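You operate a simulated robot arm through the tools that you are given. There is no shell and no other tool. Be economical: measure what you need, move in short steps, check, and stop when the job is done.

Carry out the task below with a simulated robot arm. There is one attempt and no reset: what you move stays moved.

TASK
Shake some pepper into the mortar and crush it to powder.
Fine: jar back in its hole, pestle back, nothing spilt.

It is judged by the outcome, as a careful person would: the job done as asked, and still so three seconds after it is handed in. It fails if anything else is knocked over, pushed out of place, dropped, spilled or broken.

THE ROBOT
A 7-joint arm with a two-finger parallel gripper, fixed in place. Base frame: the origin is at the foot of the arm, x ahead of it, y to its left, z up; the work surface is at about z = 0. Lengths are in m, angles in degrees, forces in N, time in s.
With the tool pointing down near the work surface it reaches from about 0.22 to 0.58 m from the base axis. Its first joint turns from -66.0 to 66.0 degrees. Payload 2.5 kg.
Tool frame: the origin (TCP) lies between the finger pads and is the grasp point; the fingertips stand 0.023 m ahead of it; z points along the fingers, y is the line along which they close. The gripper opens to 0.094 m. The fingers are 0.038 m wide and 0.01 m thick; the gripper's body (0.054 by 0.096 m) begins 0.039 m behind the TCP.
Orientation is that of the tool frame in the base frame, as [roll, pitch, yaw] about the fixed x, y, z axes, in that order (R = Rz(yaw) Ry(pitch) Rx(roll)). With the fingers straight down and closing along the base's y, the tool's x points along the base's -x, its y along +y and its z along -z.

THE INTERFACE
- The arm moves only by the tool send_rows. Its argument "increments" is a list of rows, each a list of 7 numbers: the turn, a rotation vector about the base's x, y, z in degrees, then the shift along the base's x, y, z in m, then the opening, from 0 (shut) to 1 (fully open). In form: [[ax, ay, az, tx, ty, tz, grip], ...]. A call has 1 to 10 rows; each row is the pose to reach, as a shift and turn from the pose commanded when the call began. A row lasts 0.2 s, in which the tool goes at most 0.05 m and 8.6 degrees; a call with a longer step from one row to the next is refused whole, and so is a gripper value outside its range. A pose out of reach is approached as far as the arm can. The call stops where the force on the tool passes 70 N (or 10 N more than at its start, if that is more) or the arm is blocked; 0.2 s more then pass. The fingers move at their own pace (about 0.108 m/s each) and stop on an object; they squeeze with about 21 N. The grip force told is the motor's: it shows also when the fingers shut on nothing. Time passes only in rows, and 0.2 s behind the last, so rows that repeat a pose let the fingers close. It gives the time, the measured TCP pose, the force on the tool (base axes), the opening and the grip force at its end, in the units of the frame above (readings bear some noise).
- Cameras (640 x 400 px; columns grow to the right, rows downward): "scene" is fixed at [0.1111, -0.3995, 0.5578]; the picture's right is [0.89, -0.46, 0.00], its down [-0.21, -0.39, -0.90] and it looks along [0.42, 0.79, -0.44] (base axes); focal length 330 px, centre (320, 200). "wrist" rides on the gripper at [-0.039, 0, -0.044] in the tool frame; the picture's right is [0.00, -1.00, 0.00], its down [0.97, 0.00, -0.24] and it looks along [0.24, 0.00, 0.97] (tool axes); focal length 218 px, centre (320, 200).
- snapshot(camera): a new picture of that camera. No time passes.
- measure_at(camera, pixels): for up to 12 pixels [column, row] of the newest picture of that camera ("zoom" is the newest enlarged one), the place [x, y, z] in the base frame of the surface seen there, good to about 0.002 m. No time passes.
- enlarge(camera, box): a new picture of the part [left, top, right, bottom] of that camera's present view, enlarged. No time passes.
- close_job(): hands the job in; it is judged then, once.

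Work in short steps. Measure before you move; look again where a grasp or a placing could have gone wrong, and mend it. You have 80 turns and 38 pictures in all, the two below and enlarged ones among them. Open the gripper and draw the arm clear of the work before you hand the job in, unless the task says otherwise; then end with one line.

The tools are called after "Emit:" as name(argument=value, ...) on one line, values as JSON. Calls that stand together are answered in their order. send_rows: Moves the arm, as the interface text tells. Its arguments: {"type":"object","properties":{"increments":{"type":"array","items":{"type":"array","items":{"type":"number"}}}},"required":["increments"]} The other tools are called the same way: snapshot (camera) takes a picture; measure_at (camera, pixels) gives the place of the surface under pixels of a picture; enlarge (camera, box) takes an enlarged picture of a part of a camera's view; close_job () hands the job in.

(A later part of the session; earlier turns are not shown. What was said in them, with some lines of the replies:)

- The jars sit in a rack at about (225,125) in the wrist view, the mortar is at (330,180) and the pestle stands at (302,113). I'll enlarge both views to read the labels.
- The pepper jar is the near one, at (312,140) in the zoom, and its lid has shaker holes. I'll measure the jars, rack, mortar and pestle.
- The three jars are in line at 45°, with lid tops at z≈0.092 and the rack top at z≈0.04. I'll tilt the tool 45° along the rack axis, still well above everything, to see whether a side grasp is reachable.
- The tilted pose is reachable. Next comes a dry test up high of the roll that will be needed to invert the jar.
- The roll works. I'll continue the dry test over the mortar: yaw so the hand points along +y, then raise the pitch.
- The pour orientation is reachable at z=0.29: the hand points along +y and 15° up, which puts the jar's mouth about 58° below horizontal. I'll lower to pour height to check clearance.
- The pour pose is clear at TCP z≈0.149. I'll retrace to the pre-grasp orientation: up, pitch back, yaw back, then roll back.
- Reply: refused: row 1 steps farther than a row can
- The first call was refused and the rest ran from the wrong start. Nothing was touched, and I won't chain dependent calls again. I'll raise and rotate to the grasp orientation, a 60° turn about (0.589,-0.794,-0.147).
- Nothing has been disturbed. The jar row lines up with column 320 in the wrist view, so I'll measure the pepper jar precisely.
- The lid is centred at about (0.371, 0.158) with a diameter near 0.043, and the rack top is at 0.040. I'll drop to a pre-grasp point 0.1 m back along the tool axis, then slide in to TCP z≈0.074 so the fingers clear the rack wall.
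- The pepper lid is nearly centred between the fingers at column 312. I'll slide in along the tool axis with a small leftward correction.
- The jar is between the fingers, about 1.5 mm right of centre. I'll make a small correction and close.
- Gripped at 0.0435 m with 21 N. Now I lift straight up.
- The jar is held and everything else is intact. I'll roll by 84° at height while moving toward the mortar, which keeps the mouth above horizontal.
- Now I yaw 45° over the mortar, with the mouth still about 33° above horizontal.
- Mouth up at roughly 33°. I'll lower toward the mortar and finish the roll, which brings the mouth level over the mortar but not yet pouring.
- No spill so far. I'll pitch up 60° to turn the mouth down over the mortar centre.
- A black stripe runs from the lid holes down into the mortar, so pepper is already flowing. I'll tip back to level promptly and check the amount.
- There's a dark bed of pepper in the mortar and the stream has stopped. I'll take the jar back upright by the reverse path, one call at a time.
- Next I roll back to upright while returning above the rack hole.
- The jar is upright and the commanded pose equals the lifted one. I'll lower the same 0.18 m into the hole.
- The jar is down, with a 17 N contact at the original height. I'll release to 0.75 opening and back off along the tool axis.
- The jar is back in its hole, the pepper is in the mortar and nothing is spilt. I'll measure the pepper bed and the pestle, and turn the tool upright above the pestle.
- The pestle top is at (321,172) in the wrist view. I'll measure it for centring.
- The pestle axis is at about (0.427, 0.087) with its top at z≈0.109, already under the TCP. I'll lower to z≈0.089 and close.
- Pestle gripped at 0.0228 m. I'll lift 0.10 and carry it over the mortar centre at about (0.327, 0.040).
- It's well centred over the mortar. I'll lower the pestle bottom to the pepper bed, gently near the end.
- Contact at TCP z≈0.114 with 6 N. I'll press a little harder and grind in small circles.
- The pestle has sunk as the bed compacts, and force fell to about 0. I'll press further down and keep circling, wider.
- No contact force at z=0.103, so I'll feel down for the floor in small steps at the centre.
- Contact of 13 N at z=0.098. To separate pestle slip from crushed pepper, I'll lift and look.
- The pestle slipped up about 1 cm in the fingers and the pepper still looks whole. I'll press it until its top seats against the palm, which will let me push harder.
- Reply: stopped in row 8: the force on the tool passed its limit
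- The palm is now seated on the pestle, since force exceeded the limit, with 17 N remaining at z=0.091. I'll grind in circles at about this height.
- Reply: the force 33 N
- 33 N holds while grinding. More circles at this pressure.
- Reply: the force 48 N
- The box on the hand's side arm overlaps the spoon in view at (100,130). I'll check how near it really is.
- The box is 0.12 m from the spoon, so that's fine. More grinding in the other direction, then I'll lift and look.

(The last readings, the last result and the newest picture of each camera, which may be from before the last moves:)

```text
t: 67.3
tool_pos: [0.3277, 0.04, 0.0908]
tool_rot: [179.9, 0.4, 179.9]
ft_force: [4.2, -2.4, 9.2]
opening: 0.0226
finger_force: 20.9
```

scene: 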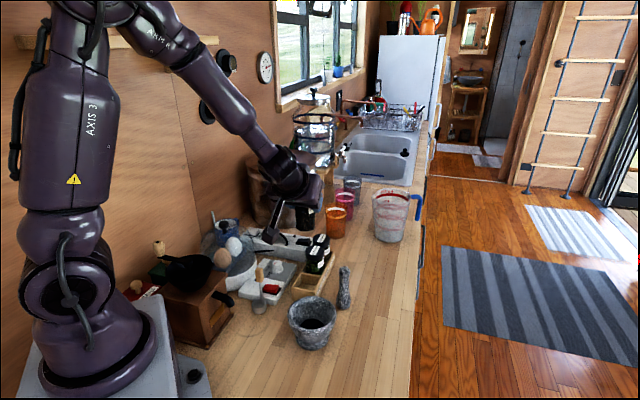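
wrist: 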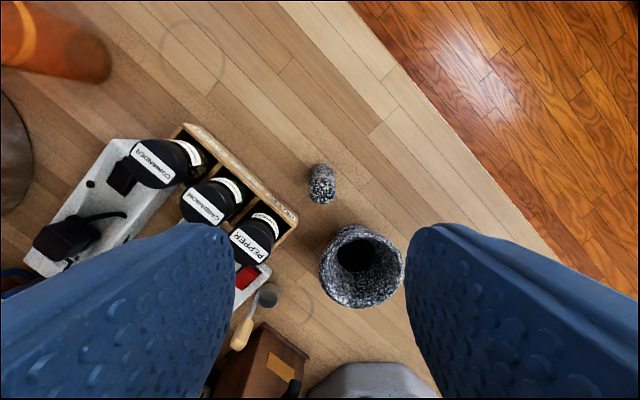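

Emit:
send_rows(increments=[[0, 0, 0, 0, 0, 0.01, 0], [0, 0, 0, 0, 0, 0.035, 0], [0, 0, 0, 0, 0, 0.07, 0], [0, 0, 0, 0, 0, 0.1, 0], [0, 0, 0, 0, 0, 0.1, 0]])

Emit:
enlarge(camera="scene", box=[260, 250, 370, 350])

```text
t: 68.5
tool_pos: [0.3261, 0.0382, 0.1884]
tool_rot: [179.8, 0.1, -180.0]
ft_force: [-1.3, -0.2, -2.3]
opening: 0.0224
finger_force: 20.9
```

```text
4.00 times, centred on (315, 300) of scene
```

zoom: 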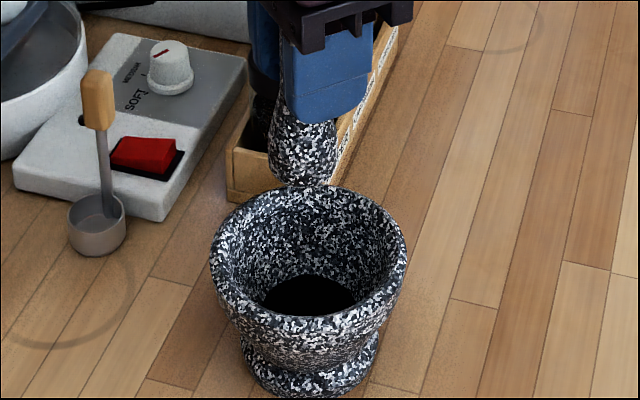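

The bed is still dark. I'll zoom in on its texture.

Emit:
enlarge(camera="scene", box=[290, 308, 334, 336])

Emit:
measure_at(camera="zoom", pixels=[[250, 230], [300, 200], [320, 230], [320, 180], [350, 200], [200, 200], [400, 200], [260, 180]])

```text
14.29 times, centred on (312, 322) of scene
```

zoom: 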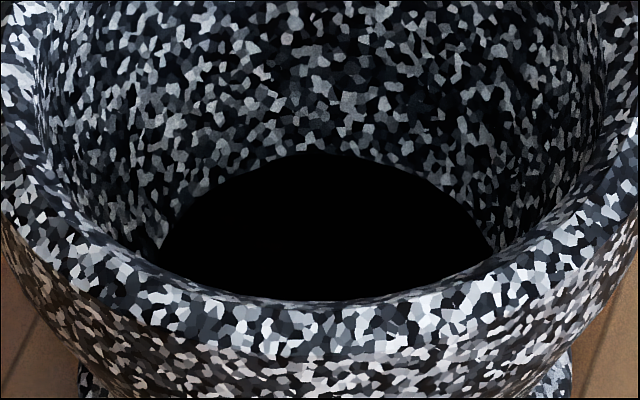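

```text
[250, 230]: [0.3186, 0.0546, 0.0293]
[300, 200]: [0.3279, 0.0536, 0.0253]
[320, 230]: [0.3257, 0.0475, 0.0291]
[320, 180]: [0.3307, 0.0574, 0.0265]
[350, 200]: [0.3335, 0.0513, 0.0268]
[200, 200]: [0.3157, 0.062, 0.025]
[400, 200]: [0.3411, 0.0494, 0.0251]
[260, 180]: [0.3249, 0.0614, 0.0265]
```

The bed is still a plain dark disc about 0.027 high, so it needs more work. I'll pound with several short firm strokes, spread across the bed.

Emit:
send_rows(increments=[[0, 0, 0, 0, 0.001, -0.045, 0], [0, 0, 0, 0, 0.001, -0.085, 0], [0, 0, 0, 0, 0.001, -0.1, 0], [0, 0, 0, 0.002, 0.001, -0.09, 0], [0, 0, 0, 0.004, 0.001, -0.1, 0], [0, 0, 0, 0, 0.003, -0.09, 0], [0, 0, 0, -0.003, 0.003, -0.1, 0], [0, 0, 0, -0.003, 0, -0.09, 0], [0, 0, 0, 0, -0.003, -0.1, 0], [0, 0, 0, 0, 0, -0.1, 0]])

```text
t: 70.8
tool_pos: [0.3276, 0.0392, 0.0914]
tool_rot: [179.9, 0.4, 179.7]
ft_force: [-4.4, -1.4, 18.0]
opening: 0.0225
finger_force: 20.9
stopped in row 10: the force on the tool passed its limit (the readings are from after the stop); the commanded pose is now the measured one
```

Now firm. I'll grind with wider circles under load.

Emit:
send_rows(increments=[[0, 0, 0, 0.006, 0, -0.0005, 0], [0, 0, 0, 0.004, 0.006, -0.0005, 0], [0, 0, 0, 0, 0.008, -0.0005, 0], [0, 0, 0, -0.006, 0.006, -0.0005, 0], [0, 0, 0, -0.008, 0, -0.0005, 0], [0, 0, 0, -0.006, -0.006, -0.0005, 0], [0, 0, 0, 0, -0.008, -0.0005, 0], [0, 0, 0, 0.006, -0.006, -0.0005, 0], [0, 0, 0, 0.008, 0, -0.0005, 0], [0, 0, 0, 0, 0, -0.0005, 0]])

```text
t: 72.5
tool_pos: [0.3297, 0.0332, 0.091]
tool_rot: [179.7, 0.2, -179.9]
ft_force: [-5.1, 3.2, 15.6]
opening: 0.0224
finger_force: 21.0
stopped in row 8: the force on the tool passed its limit (the readings are from after the stop); the commanded pose is now the measured one
```

The pestle met the wall slope. I'll continue with tighter circles around the centre.

Emit:
send_rows(increments=[[0, 0, 0, -0.002, 0.006, 0, 0], [0, 0, 0, 0.002, 0.006, -0.0003, 0], [0, 0, 0, 0.001, 0.009, -0.0003, 0], [0, 0, 0, -0.003, 0.011, -0.0003, 0], [0, 0, 0, -0.007, 0.009, -0.0003, 0], [0, 0, 0, -0.008, 0.006, -0.0003, 0], [0, 0, 0, -0.006, 0.003, -0.0003, 0], [0, 0, 0, -0.002, 0.001, -0.0003, 0], [0, 0, 0, 0.001, 0.003, -0.0003, 0], [0, 0, 0, 0.002, 0.006, -0.0003, 0]])

```text
t: 74.7
tool_pos: [0.3322, 0.0366, 0.0913]
tool_rot: [180.0, 0.0, 180.0]
ft_force: [-12.9, 3.4, 55.0]
opening: 0.0227
finger_force: 20.7
```

55 N under grinding. One more set in reverse.

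Emit:
send_rows(increments=[[0, 0, 0, -0.001, -0.003, 0, 0], [0, 0, 0, -0.004, -0.005, 0, 0], [0, 0, 0, -0.008, -0.003, 0, 0], [0, 0, 0, -0.01, 0, 0, 0], [0, 0, 0, -0.009, 0.003, 0, 0], [0, 0, 0, -0.005, 0.005, 0, 0], [0, 0, 0, -0.001, 0.003, 0, 0], [0, 0, 0, 0, 0, 0, 0], [0, 0, 0, -0.003, -0.003, 0, 0], [0, 0, 0, -0.004, 0, 0, 0]])

Emit:
enlarge(camera="scene", box=[280, 290, 346, 350])

```text
t: 76.9
tool_pos: [0.3271, 0.0407, 0.0904]
tool_rot: [179.9, 0.4, 179.9]
ft_force: [4.7, -1.2, 15.9]
opening: 0.0223
finger_force: 21.1
```

```text
6.67 times, centred on (313, 320) of scene
```

zoom: 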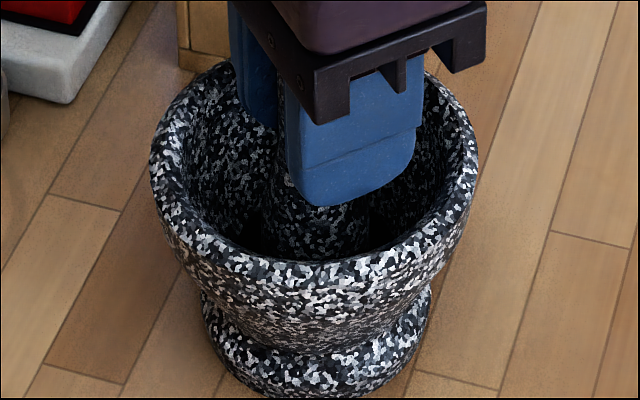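

I'll lift and look at the bed again.

Emit:
send_rows(increments=[[0, 0, 0, 0, 0, 0.01, 0], [0, 0, 0, 0, 0, 0.035, 0], [0, 0, 0, 0, 0, 0.07, 0], [0, 0, 0, 0, 0, 0.1, 0], [0, 0, 0, 0, 0, 0.1, 0]])

Emit:
enlarge(camera="scene", box=[275, 260, 351, 340])

```text
t: 78.1
tool_pos: [0.3245, 0.0384, 0.1906]
tool_rot: [179.8, 0.1, -180.0]
ft_force: [-0.1, 0.3, -2.2]
opening: 0.0223
finger_force: 20.7
```

```text
5.00 times, centred on (313, 300) of scene
```

zoom: 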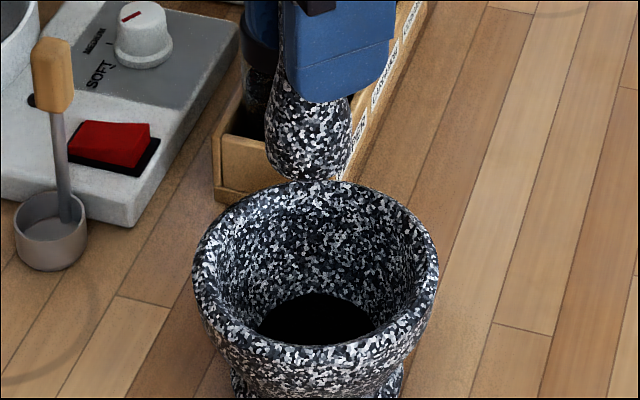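

No clear visual change yet, though the pestle bottom does reach the floor through the pepper (z≈0.021). I'll do more pounding and grinding, adding a twist.

Emit:
send_rows(increments=[[0, 0, 0, 0.002, 0.001, -0.045, 0], [0, 0, 0, 0.002, 0.001, -0.085, 0], [0, 0, 0, 0.002, 0.001, -0.0995, 0], [0, 0, 0, 0.006, 0.001, -0.0995, 0], [0, 0, 6, 0.004, 0.005, -0.0998, 0], [0, 0, 12, 0, 0.006, -0.0998, 0], [0, 0, 6, -0.003, 0.002, -0.0998, 0], [0, 0, 0, 0, -0.003, -0.0998, 0], [0, 0, -6, 0.004, -0.002, -0.0998, 0], [0, 0, 0, 0.002, 0.001, -0.0998, 0]])

```text
t: 80.3
tool_pos: [0.3295, 0.0407, 0.0909]
tool_rot: [179.8, 0.2, 179.9]
ft_force: [0.4, -1.3, 30.4]
opening: 0.0222
finger_force: 21.4
```

Emit:
send_rows(increments=[[0, 0, 6, 0.004, 0, -0.0002, 0], [0, 0, 12, 0.002, 0.004, -0.0002, 0], [0, 0, 6, -0.002, 0.005, -0.0002, 0], [0, 0, 0, -0.006, 0.003, -0.0002, 0], [0, 0, -6, -0.007, -0.001, -0.0002, 0], [0, 0, -12, -0.005, -0.005, -0.0002, 0], [0, 0, -6, -0.001, -0.006, -0.0002, 0], [0, 0, 0, 0.003, -0.004, -0.0002, 0], [0, 0, 6, 0.004, 0, -0.0002, 0], [0, 0, 0, -0.002, 0, -0.0002, 0]])

```text
t: 82.5
tool_pos: [0.3296, 0.0388, 0.0907]
tool_rot: [180.0, 0.4, 179.7]
ft_force: [2.9, -11.7, 24.7]
opening: 0.0227
finger_force: 20.7
```

Load stays at 25–30 N. I'll continue with strokes in both directions.

Emit:
send_rows(increments=[[0, 0, 0, 0.005, 0, 0, 0], [0, 0, 0, -0.006, 0, 0, 0], [0, 0, 0, 0.005, 0, 0, 0], [0, 0, 0, -0.001, 0.006, 0, 0], [0, 0, 0, -0.001, -0.005, 0, 0], [0, 0, 0, -0.001, 0.006, 0, 0], [0, 0, 0, 0.003, 0.004, 0, 0], [0, 0, 0, -0.005, -0.003, 0, 0], [0, 0, 0, 0.003, -0.003, 0, 0], [0, 0, 0, -0.002, 0.001, 0, 0]])

```text
t: 84.7
tool_pos: [0.3266, 0.0417, 0.0908]
tool_rot: [179.8, 0.5, 180.0]
ft_force: [-1.7, 0.2, 49.8]
opening: 0.0224
finger_force: 21.4
```

Now a set of pounding strokes, then I'll view from a clear angle.

Emit:
send_rows(increments=[[0, 0, 0, 0, 0, 0.012, 0], [0, 0, 0, 0.002, 0, 0, 0], [0, 0, 0, 0.003, 0.002, 0.012, 0], [0, 0, 0, 0.003, 0.002, 0, 0], [0, 0, 0, -0.002, 0.002, 0.012, 0], [0, 0, 0, -0.003, 0.002, 0, 0], [0, 0, 0, -0.002, -0.003, 0.012, 0], [0, 0, 0, 0, -0.003, 0, 0], [0, 0, 0, 0, 0, 0.012, 0], [0, 0, 0, 0, 0, 0, 0]])

```text
t: 86.9
tool_pos: [0.3246, 0.0415, 0.0921]
tool_rot: [179.9, 0.0, -180.0]
ft_force: [-6.4, -1.4, 17.5]
opening: 0.0221
finger_force: 21.0
```

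Emit:
send_rows(increments=[[0, 0, 0, 0, 0, 0.01, 0], [0, 0, 0, 0.002, 0, 0.035, 0], [0, 0, 0, 0.002, 0, 0.07, 0], [0, 0, 0, 0.002, 0, 0.1, 0], [0, 0, 0, 0.04, 0.019, 0.1, 0], [0, 0, 0, 0.075, 0.035, 0.1, 0], [0, 0, 0, 0.102, 0.047, 0.1, 0], [0, 0, 0, 0.102, 0.047, 0.1, 0]])

Emit:
enlarge(camera="scene", box=[250, 215, 400, 350])

Emit:
snapshot(camera="wrist")

```text
t: 88.7
tool_pos: [0.4275, 0.0861, 0.1893]
tool_rot: [179.8, 0.0, 180.0]
ft_force: [-0.8, -0.1, -2.4]
opening: 0.0222
finger_force: 21.0
```

```text
2.96 times, centred on (325, 282) of scene
```

zoom: 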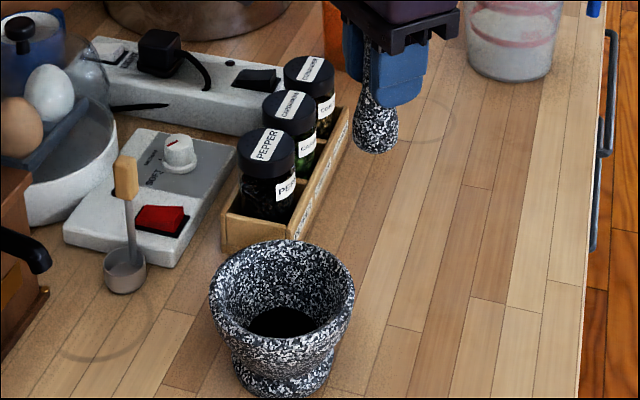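

```text
5 pictures are left
```

wrist: 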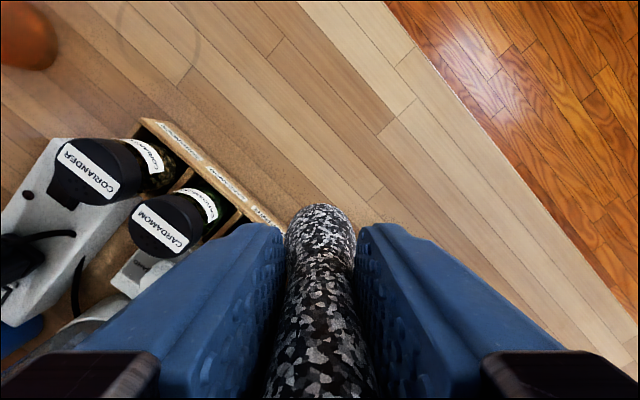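

The mortar, jars and rack are undisturbed. I'll measure the bed again to compare with before crushing.

Emit:
measure_at(camera="zoom", pixels=[[283, 322], [260, 322], [305, 322], [283, 312], [283, 330], [270, 318], [297, 318], [375, 150], [355, 140], [397, 140]])

Emit:
enlarge(camera="scene", box=[300, 315, 332, 335])

```text
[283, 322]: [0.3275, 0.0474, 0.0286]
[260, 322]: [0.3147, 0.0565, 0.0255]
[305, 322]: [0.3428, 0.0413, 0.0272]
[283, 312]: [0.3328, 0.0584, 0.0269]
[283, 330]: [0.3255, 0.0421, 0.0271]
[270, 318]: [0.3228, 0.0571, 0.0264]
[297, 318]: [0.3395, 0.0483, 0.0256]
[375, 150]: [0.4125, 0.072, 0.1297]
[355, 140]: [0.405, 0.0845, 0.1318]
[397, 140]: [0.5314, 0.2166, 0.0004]
```

```text
16.00 times, centred on (316, 325) of scene
```

zoom: 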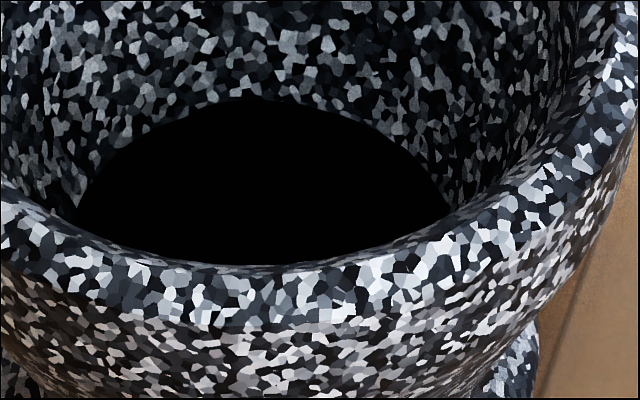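

The bed is a uniform dark disc, so the picture can't show how fine it is. To be thorough I'll go back for a few more grinding sets before returning the pestle.

Emit:
send_rows(increments=[[0, 0, 0, -0.04, -0.019, 0, 0], [0, 0, 0, -0.08, -0.037, 0, 0], [0, 0, 0, -0.1, -0.046, 0, 0], [0, 0, 0, -0.1, -0.046, -0.045, 0], [0, 0, 0, -0.1, -0.046, -0.085, 0], [0, 0, 0, -0.1, -0.046, -0.097, 0], [0, 0, 0, -0.1, -0.046, -0.1, 0], [0, 0, 0, -0.096, -0.046, -0.1005, 0], [0, 0, 0, -0.1, -0.041, -0.1005, 0], [0, 0, 0, -0.1, -0.046, -0.1005, 0]])

```text
t: 90.9
tool_pos: [0.3292, 0.0431, 0.0915]
tool_rot: [179.7, 0.2, -179.9]
ft_force: [2.6, 3.1, 7.6]
opening: 0.0223
finger_force: 21.3
```

Emit:
send_rows(increments=[[0, 0, 0, 0.005, -0.002, -0.0008, 0], [0, 0, 0, 0.003, 0.002, -0.001, 0], [0, 0, 0, -0.001, 0.004, -0.001, 0], [0, 0, 0, -0.005, 0.002, -0.001, 0], [0, 0, 0, -0.007, -0.002, -0.001, 0], [0, 0, 0, -0.005, -0.006, -0.001, 0], [0, 0, 0, -0.001, -0.008, -0.001, 0], [0, 0, 0, 0.003, -0.006, -0.001, 0], [0, 0, 0, 0.005, -0.002, -0.001, 0], [0, 0, 0, 0.003, 0.002, -0.001, 0]])

```text
t: 92.5
tool_pos: [0.3249, 0.0385, 0.0903]
tool_rot: [179.4, 0.1, -179.6]
ft_force: [-1.2, 3.8, 11.0]
opening: 0.0225
finger_force: 20.6
stopped in row 8: the force on the tool passed its limit (the readings are from after the stop); the commanded pose is now the measured one
```

Emit:
send_rows(increments=[[0, 0, 0, 0.002, 0.002, 0, 0], [0, 0, 0, 0.006, 0.003, 0, 0], [0, 0, 0, 0.005, 0.006, 0, 0], [0, 0, 0, 0.002, 0.007, 0, 0], [0, 0, 0, -0.002, 0.006, 0, 0], [0, 0, 0, -0.003, 0.002, 0, 0], [0, 0, 0, -0.002, -0.001, 0, 0], [0, 0, 0, 0.002, -0.002, 0, 0], [0, 0, 0, 0.005, 0, 0, 0], [0, 0, 0, 0.002, 0.002, 0, 0]])

```text
t: 94.7
tool_pos: [0.3274, 0.04, 0.0915]
tool_rot: [179.4, 0.3, -179.7]
ft_force: [-3.0, 4.2, 40.6]
opening: 0.0225
finger_force: 20.3
```

40 N with a steady grind. One last reverse set.

Emit:
send_rows(increments=[[0, 0, 0, 0.004, 0, 0, 0], [0, 0, 0, 0.003, -0.003, 0, 0], [0, 0, 0, 0, -0.004, 0, 0], [0, 0, 0, -0.003, -0.003, 0, 0], [0, 0, 0, -0.004, 0, 0, 0], [0, 0, 0, -0.003, 0.003, 0, 0], [0, 0, 0, 0, 0.004, 0, 0], [0, 0, 0, 0.003, 0.003, 0, 0], [0, 0, 0, 0.004, 0, 0, 0], [0, 0, 0, 0, 0, 0, 0]])

```text
t: 96.9
tool_pos: [0.3277, 0.0414, 0.0914]
tool_rot: [179.4, 0.5, -179.5]
ft_force: [0.7, -6.6, 34.0]
opening: 0.0228
finger_force: 21.6
```

Now I return the pestle: lift, carry back over its original spot at (0.427, 0.087), and descend to just above the surface.

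Emit:
send_rows(increments=[[0, 0, 0, 0, 0, 0.03, 0], [0, 0, 0, 0, 0, 0.07, 0], [0, 0, 0, 0, 0, 0.1, 0], [-0.6, 0, 0, 0.035, 0.015, 0.1, 0], [-0.6, 0, 0, 0.07, 0.03, 0.1, 0], [-0.6, 0, 0, 0.0995, 0.046, 0.1, 0], [-0.6, 0, 0, 0.0995, 0.046, 0.07, 0], [-0.6, 0, 0, 0.0995, 0.046, 0.035, 0], [-0.6, 0, 0, 0.0995, 0.046, 0.01, 0], [-0.6, 0, 0, 0.0995, 0.046, 0.005, 0]])

Emit:
enlarge(camera="scene", box=[310, 230, 380, 310])

```text
t: 99.1
tool_pos: [0.4236, 0.0863, 0.0958]
tool_rot: [-179.9, 0.0, -179.5]
ft_force: [0.2, -0.5, -2.2]
opening: 0.0226
finger_force: 20.9
```

```text
5.00 times, centred on (345, 270) of scene
```

zoom: 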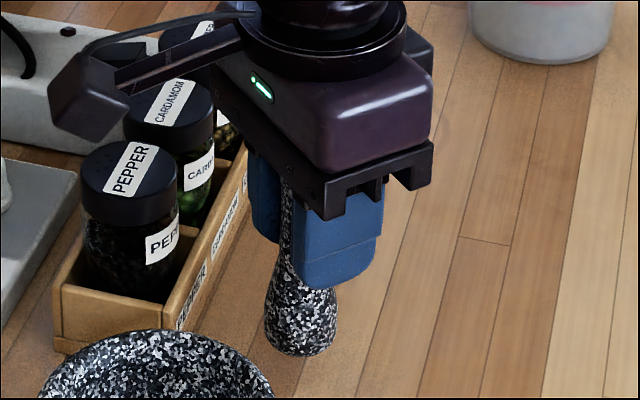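

The pestle is upright above its spot. I'll ease down until it touches.

Emit:
send_rows(increments=[[0, 0, 0, 0.002, 0.001, -0.008, 0], [0, 0, 0, 0.002, 0.001, -0.014, 0], [0, 0, 0, 0.002, 0.001, -0.018, 0], [0, 0, 0, 0.002, 0.001, -0.021, 0], [0, 0, 0, 0.002, 0.001, -0.023, 0]])

```text
t: 100.3
tool_pos: [0.4274, 0.0878, 0.074]
tool_rot: [-179.9, 0.2, -179.6]
ft_force: [-0.2, 0.4, -2.8]
opening: 0.0222
finger_force: 20.8
```

Emit:
send_rows(increments=[[0, 0, 0, 0, 0, -0.001, 0], [0, 0, 0, 0, 0, -0.002, 0], [0, 0, 0, 0, 0, -0.003, 0], [0, 0, 0, 0, 0, -0.003, 0]])

```text
t: 101.3
tool_pos: [0.4293, 0.0862, 0.0702]
tool_rot: [-179.9, 0.1, -179.5]
ft_force: [0.4, -0.1, -2.7]
opening: 0.0221
finger_force: 21.2
```

Emit:
send_rows(increments=[[0, 0, 0, -0.001, 0, -0.001, 0], [0, 0, 0, -0.001, 0, -0.002, 0], [0, 0, 0, -0.001, 0, -0.003, 0], [0, 0, 0, -0.001, 0, -0.003, 0]])

```text
t: 102.3
tool_pos: [0.4289, 0.0874, 0.0692]
tool_rot: [180.0, 0.4, -179.6]
ft_force: [-8.1, -3.0, 42.0]
opening: 0.0222
finger_force: 21.0
```

It's on the surface with 42 N of contact. I'll ease up slightly, open, and draw straight up.

Emit:
send_rows(increments=[[0, 0, 0, 0, 0, 0.0015, 0], [0, 0, 0, 0, 0, 0.0018, 0.1], [0, 0, 0, 0, 0, 0.0018, 0.4], [0, 0, 0, 0, 0, 0.0018, 0.6], [0, 0, 0, 0, 0, 0.0018, 0.6], [0, 0, 0, 0, 0, 0.02, 0.6], [0, 0, 0, 0, 0, 0.06, 0.6], [0, 0, 0, 0, 0, 0.1, 0.6], [0, 0, 0, 0, 0, 0.15, 0.6], [0, 0, 0, 0, 0, 0.2, 0.6]])

Emit:
enlarge(camera="scene", box=[230, 215, 390, 360])

```text
t: 104.5
tool_pos: [0.4292, 0.0906, 0.2702]
tool_rot: [-179.9, 0.0, -179.6]
ft_force: [0.3, 0.4, 0.8]
opening: 0.0566
finger_force: 0.0
```

```text
2.76 times, centred on (310, 288) of scene
```

zoom: 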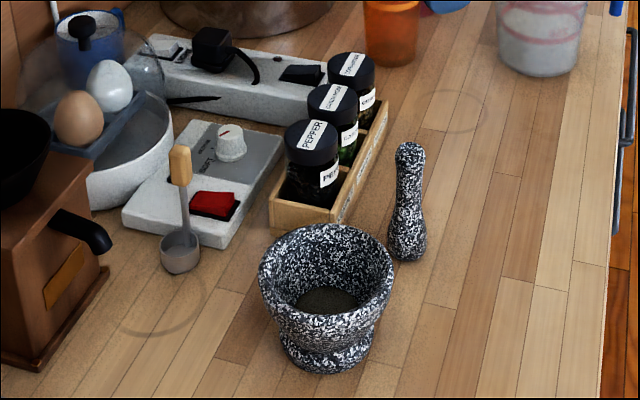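

The pepper now shows as grey-brown powder, the pestle stands on its original spot, the jar is in its hole and nothing is spilt. I'll draw the arm clear.

Emit:
send_rows(increments=[[0, 0, 0, -0.02, 0, 0.04, 0.8], [0, 0, 0, -0.05, -0.01, 0.08, 0.8], [0, 0, 0, -0.08, -0.03, 0.1, 0.8], [0, 0, 0, -0.08, -0.03, 0.1, 0.8]])

Emit:
snapshot(camera="wrist")

```text
refused: row 2 steps farther than a row can; nothing moved
```

```text
1 pictures are left
```

wrist: 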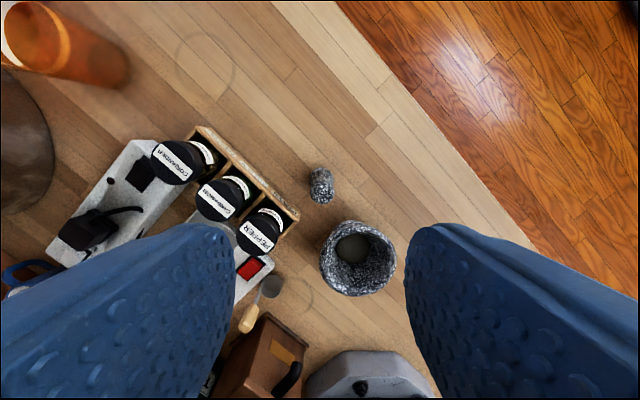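

The wrist view confirms everything is in place. I'll withdraw with smaller steps.

Emit:
send_rows(increments=[[0, 0, 0, -0.01, 0, 0.03, 0.8], [0, 0, 0, -0.03, -0.01, 0.06, 0.8], [0, 0, 0, -0.06, -0.02, 0.085, 0.8], [0, 0, 0, -0.08, -0.03, 0.1, 0.8], [0, 0, 0, -0.08, -0.03, 0.1, 0.8]])

```text
t: 105.7
tool_pos: [0.3457, 0.0558, 0.3672]
tool_rot: [-180.0, 0.1, -179.6]
ft_force: [0.2, -0.6, 0.3]
opening: 0.0753
finger_force: 0.0
```

Emit:
close_job()

```text
The job is handed in.
```

The pepper is in the mortar and ground to powder, the pepper jar is back in its hole, the pestle stands within a few millimetres of its original spot, and nothing was spilt.
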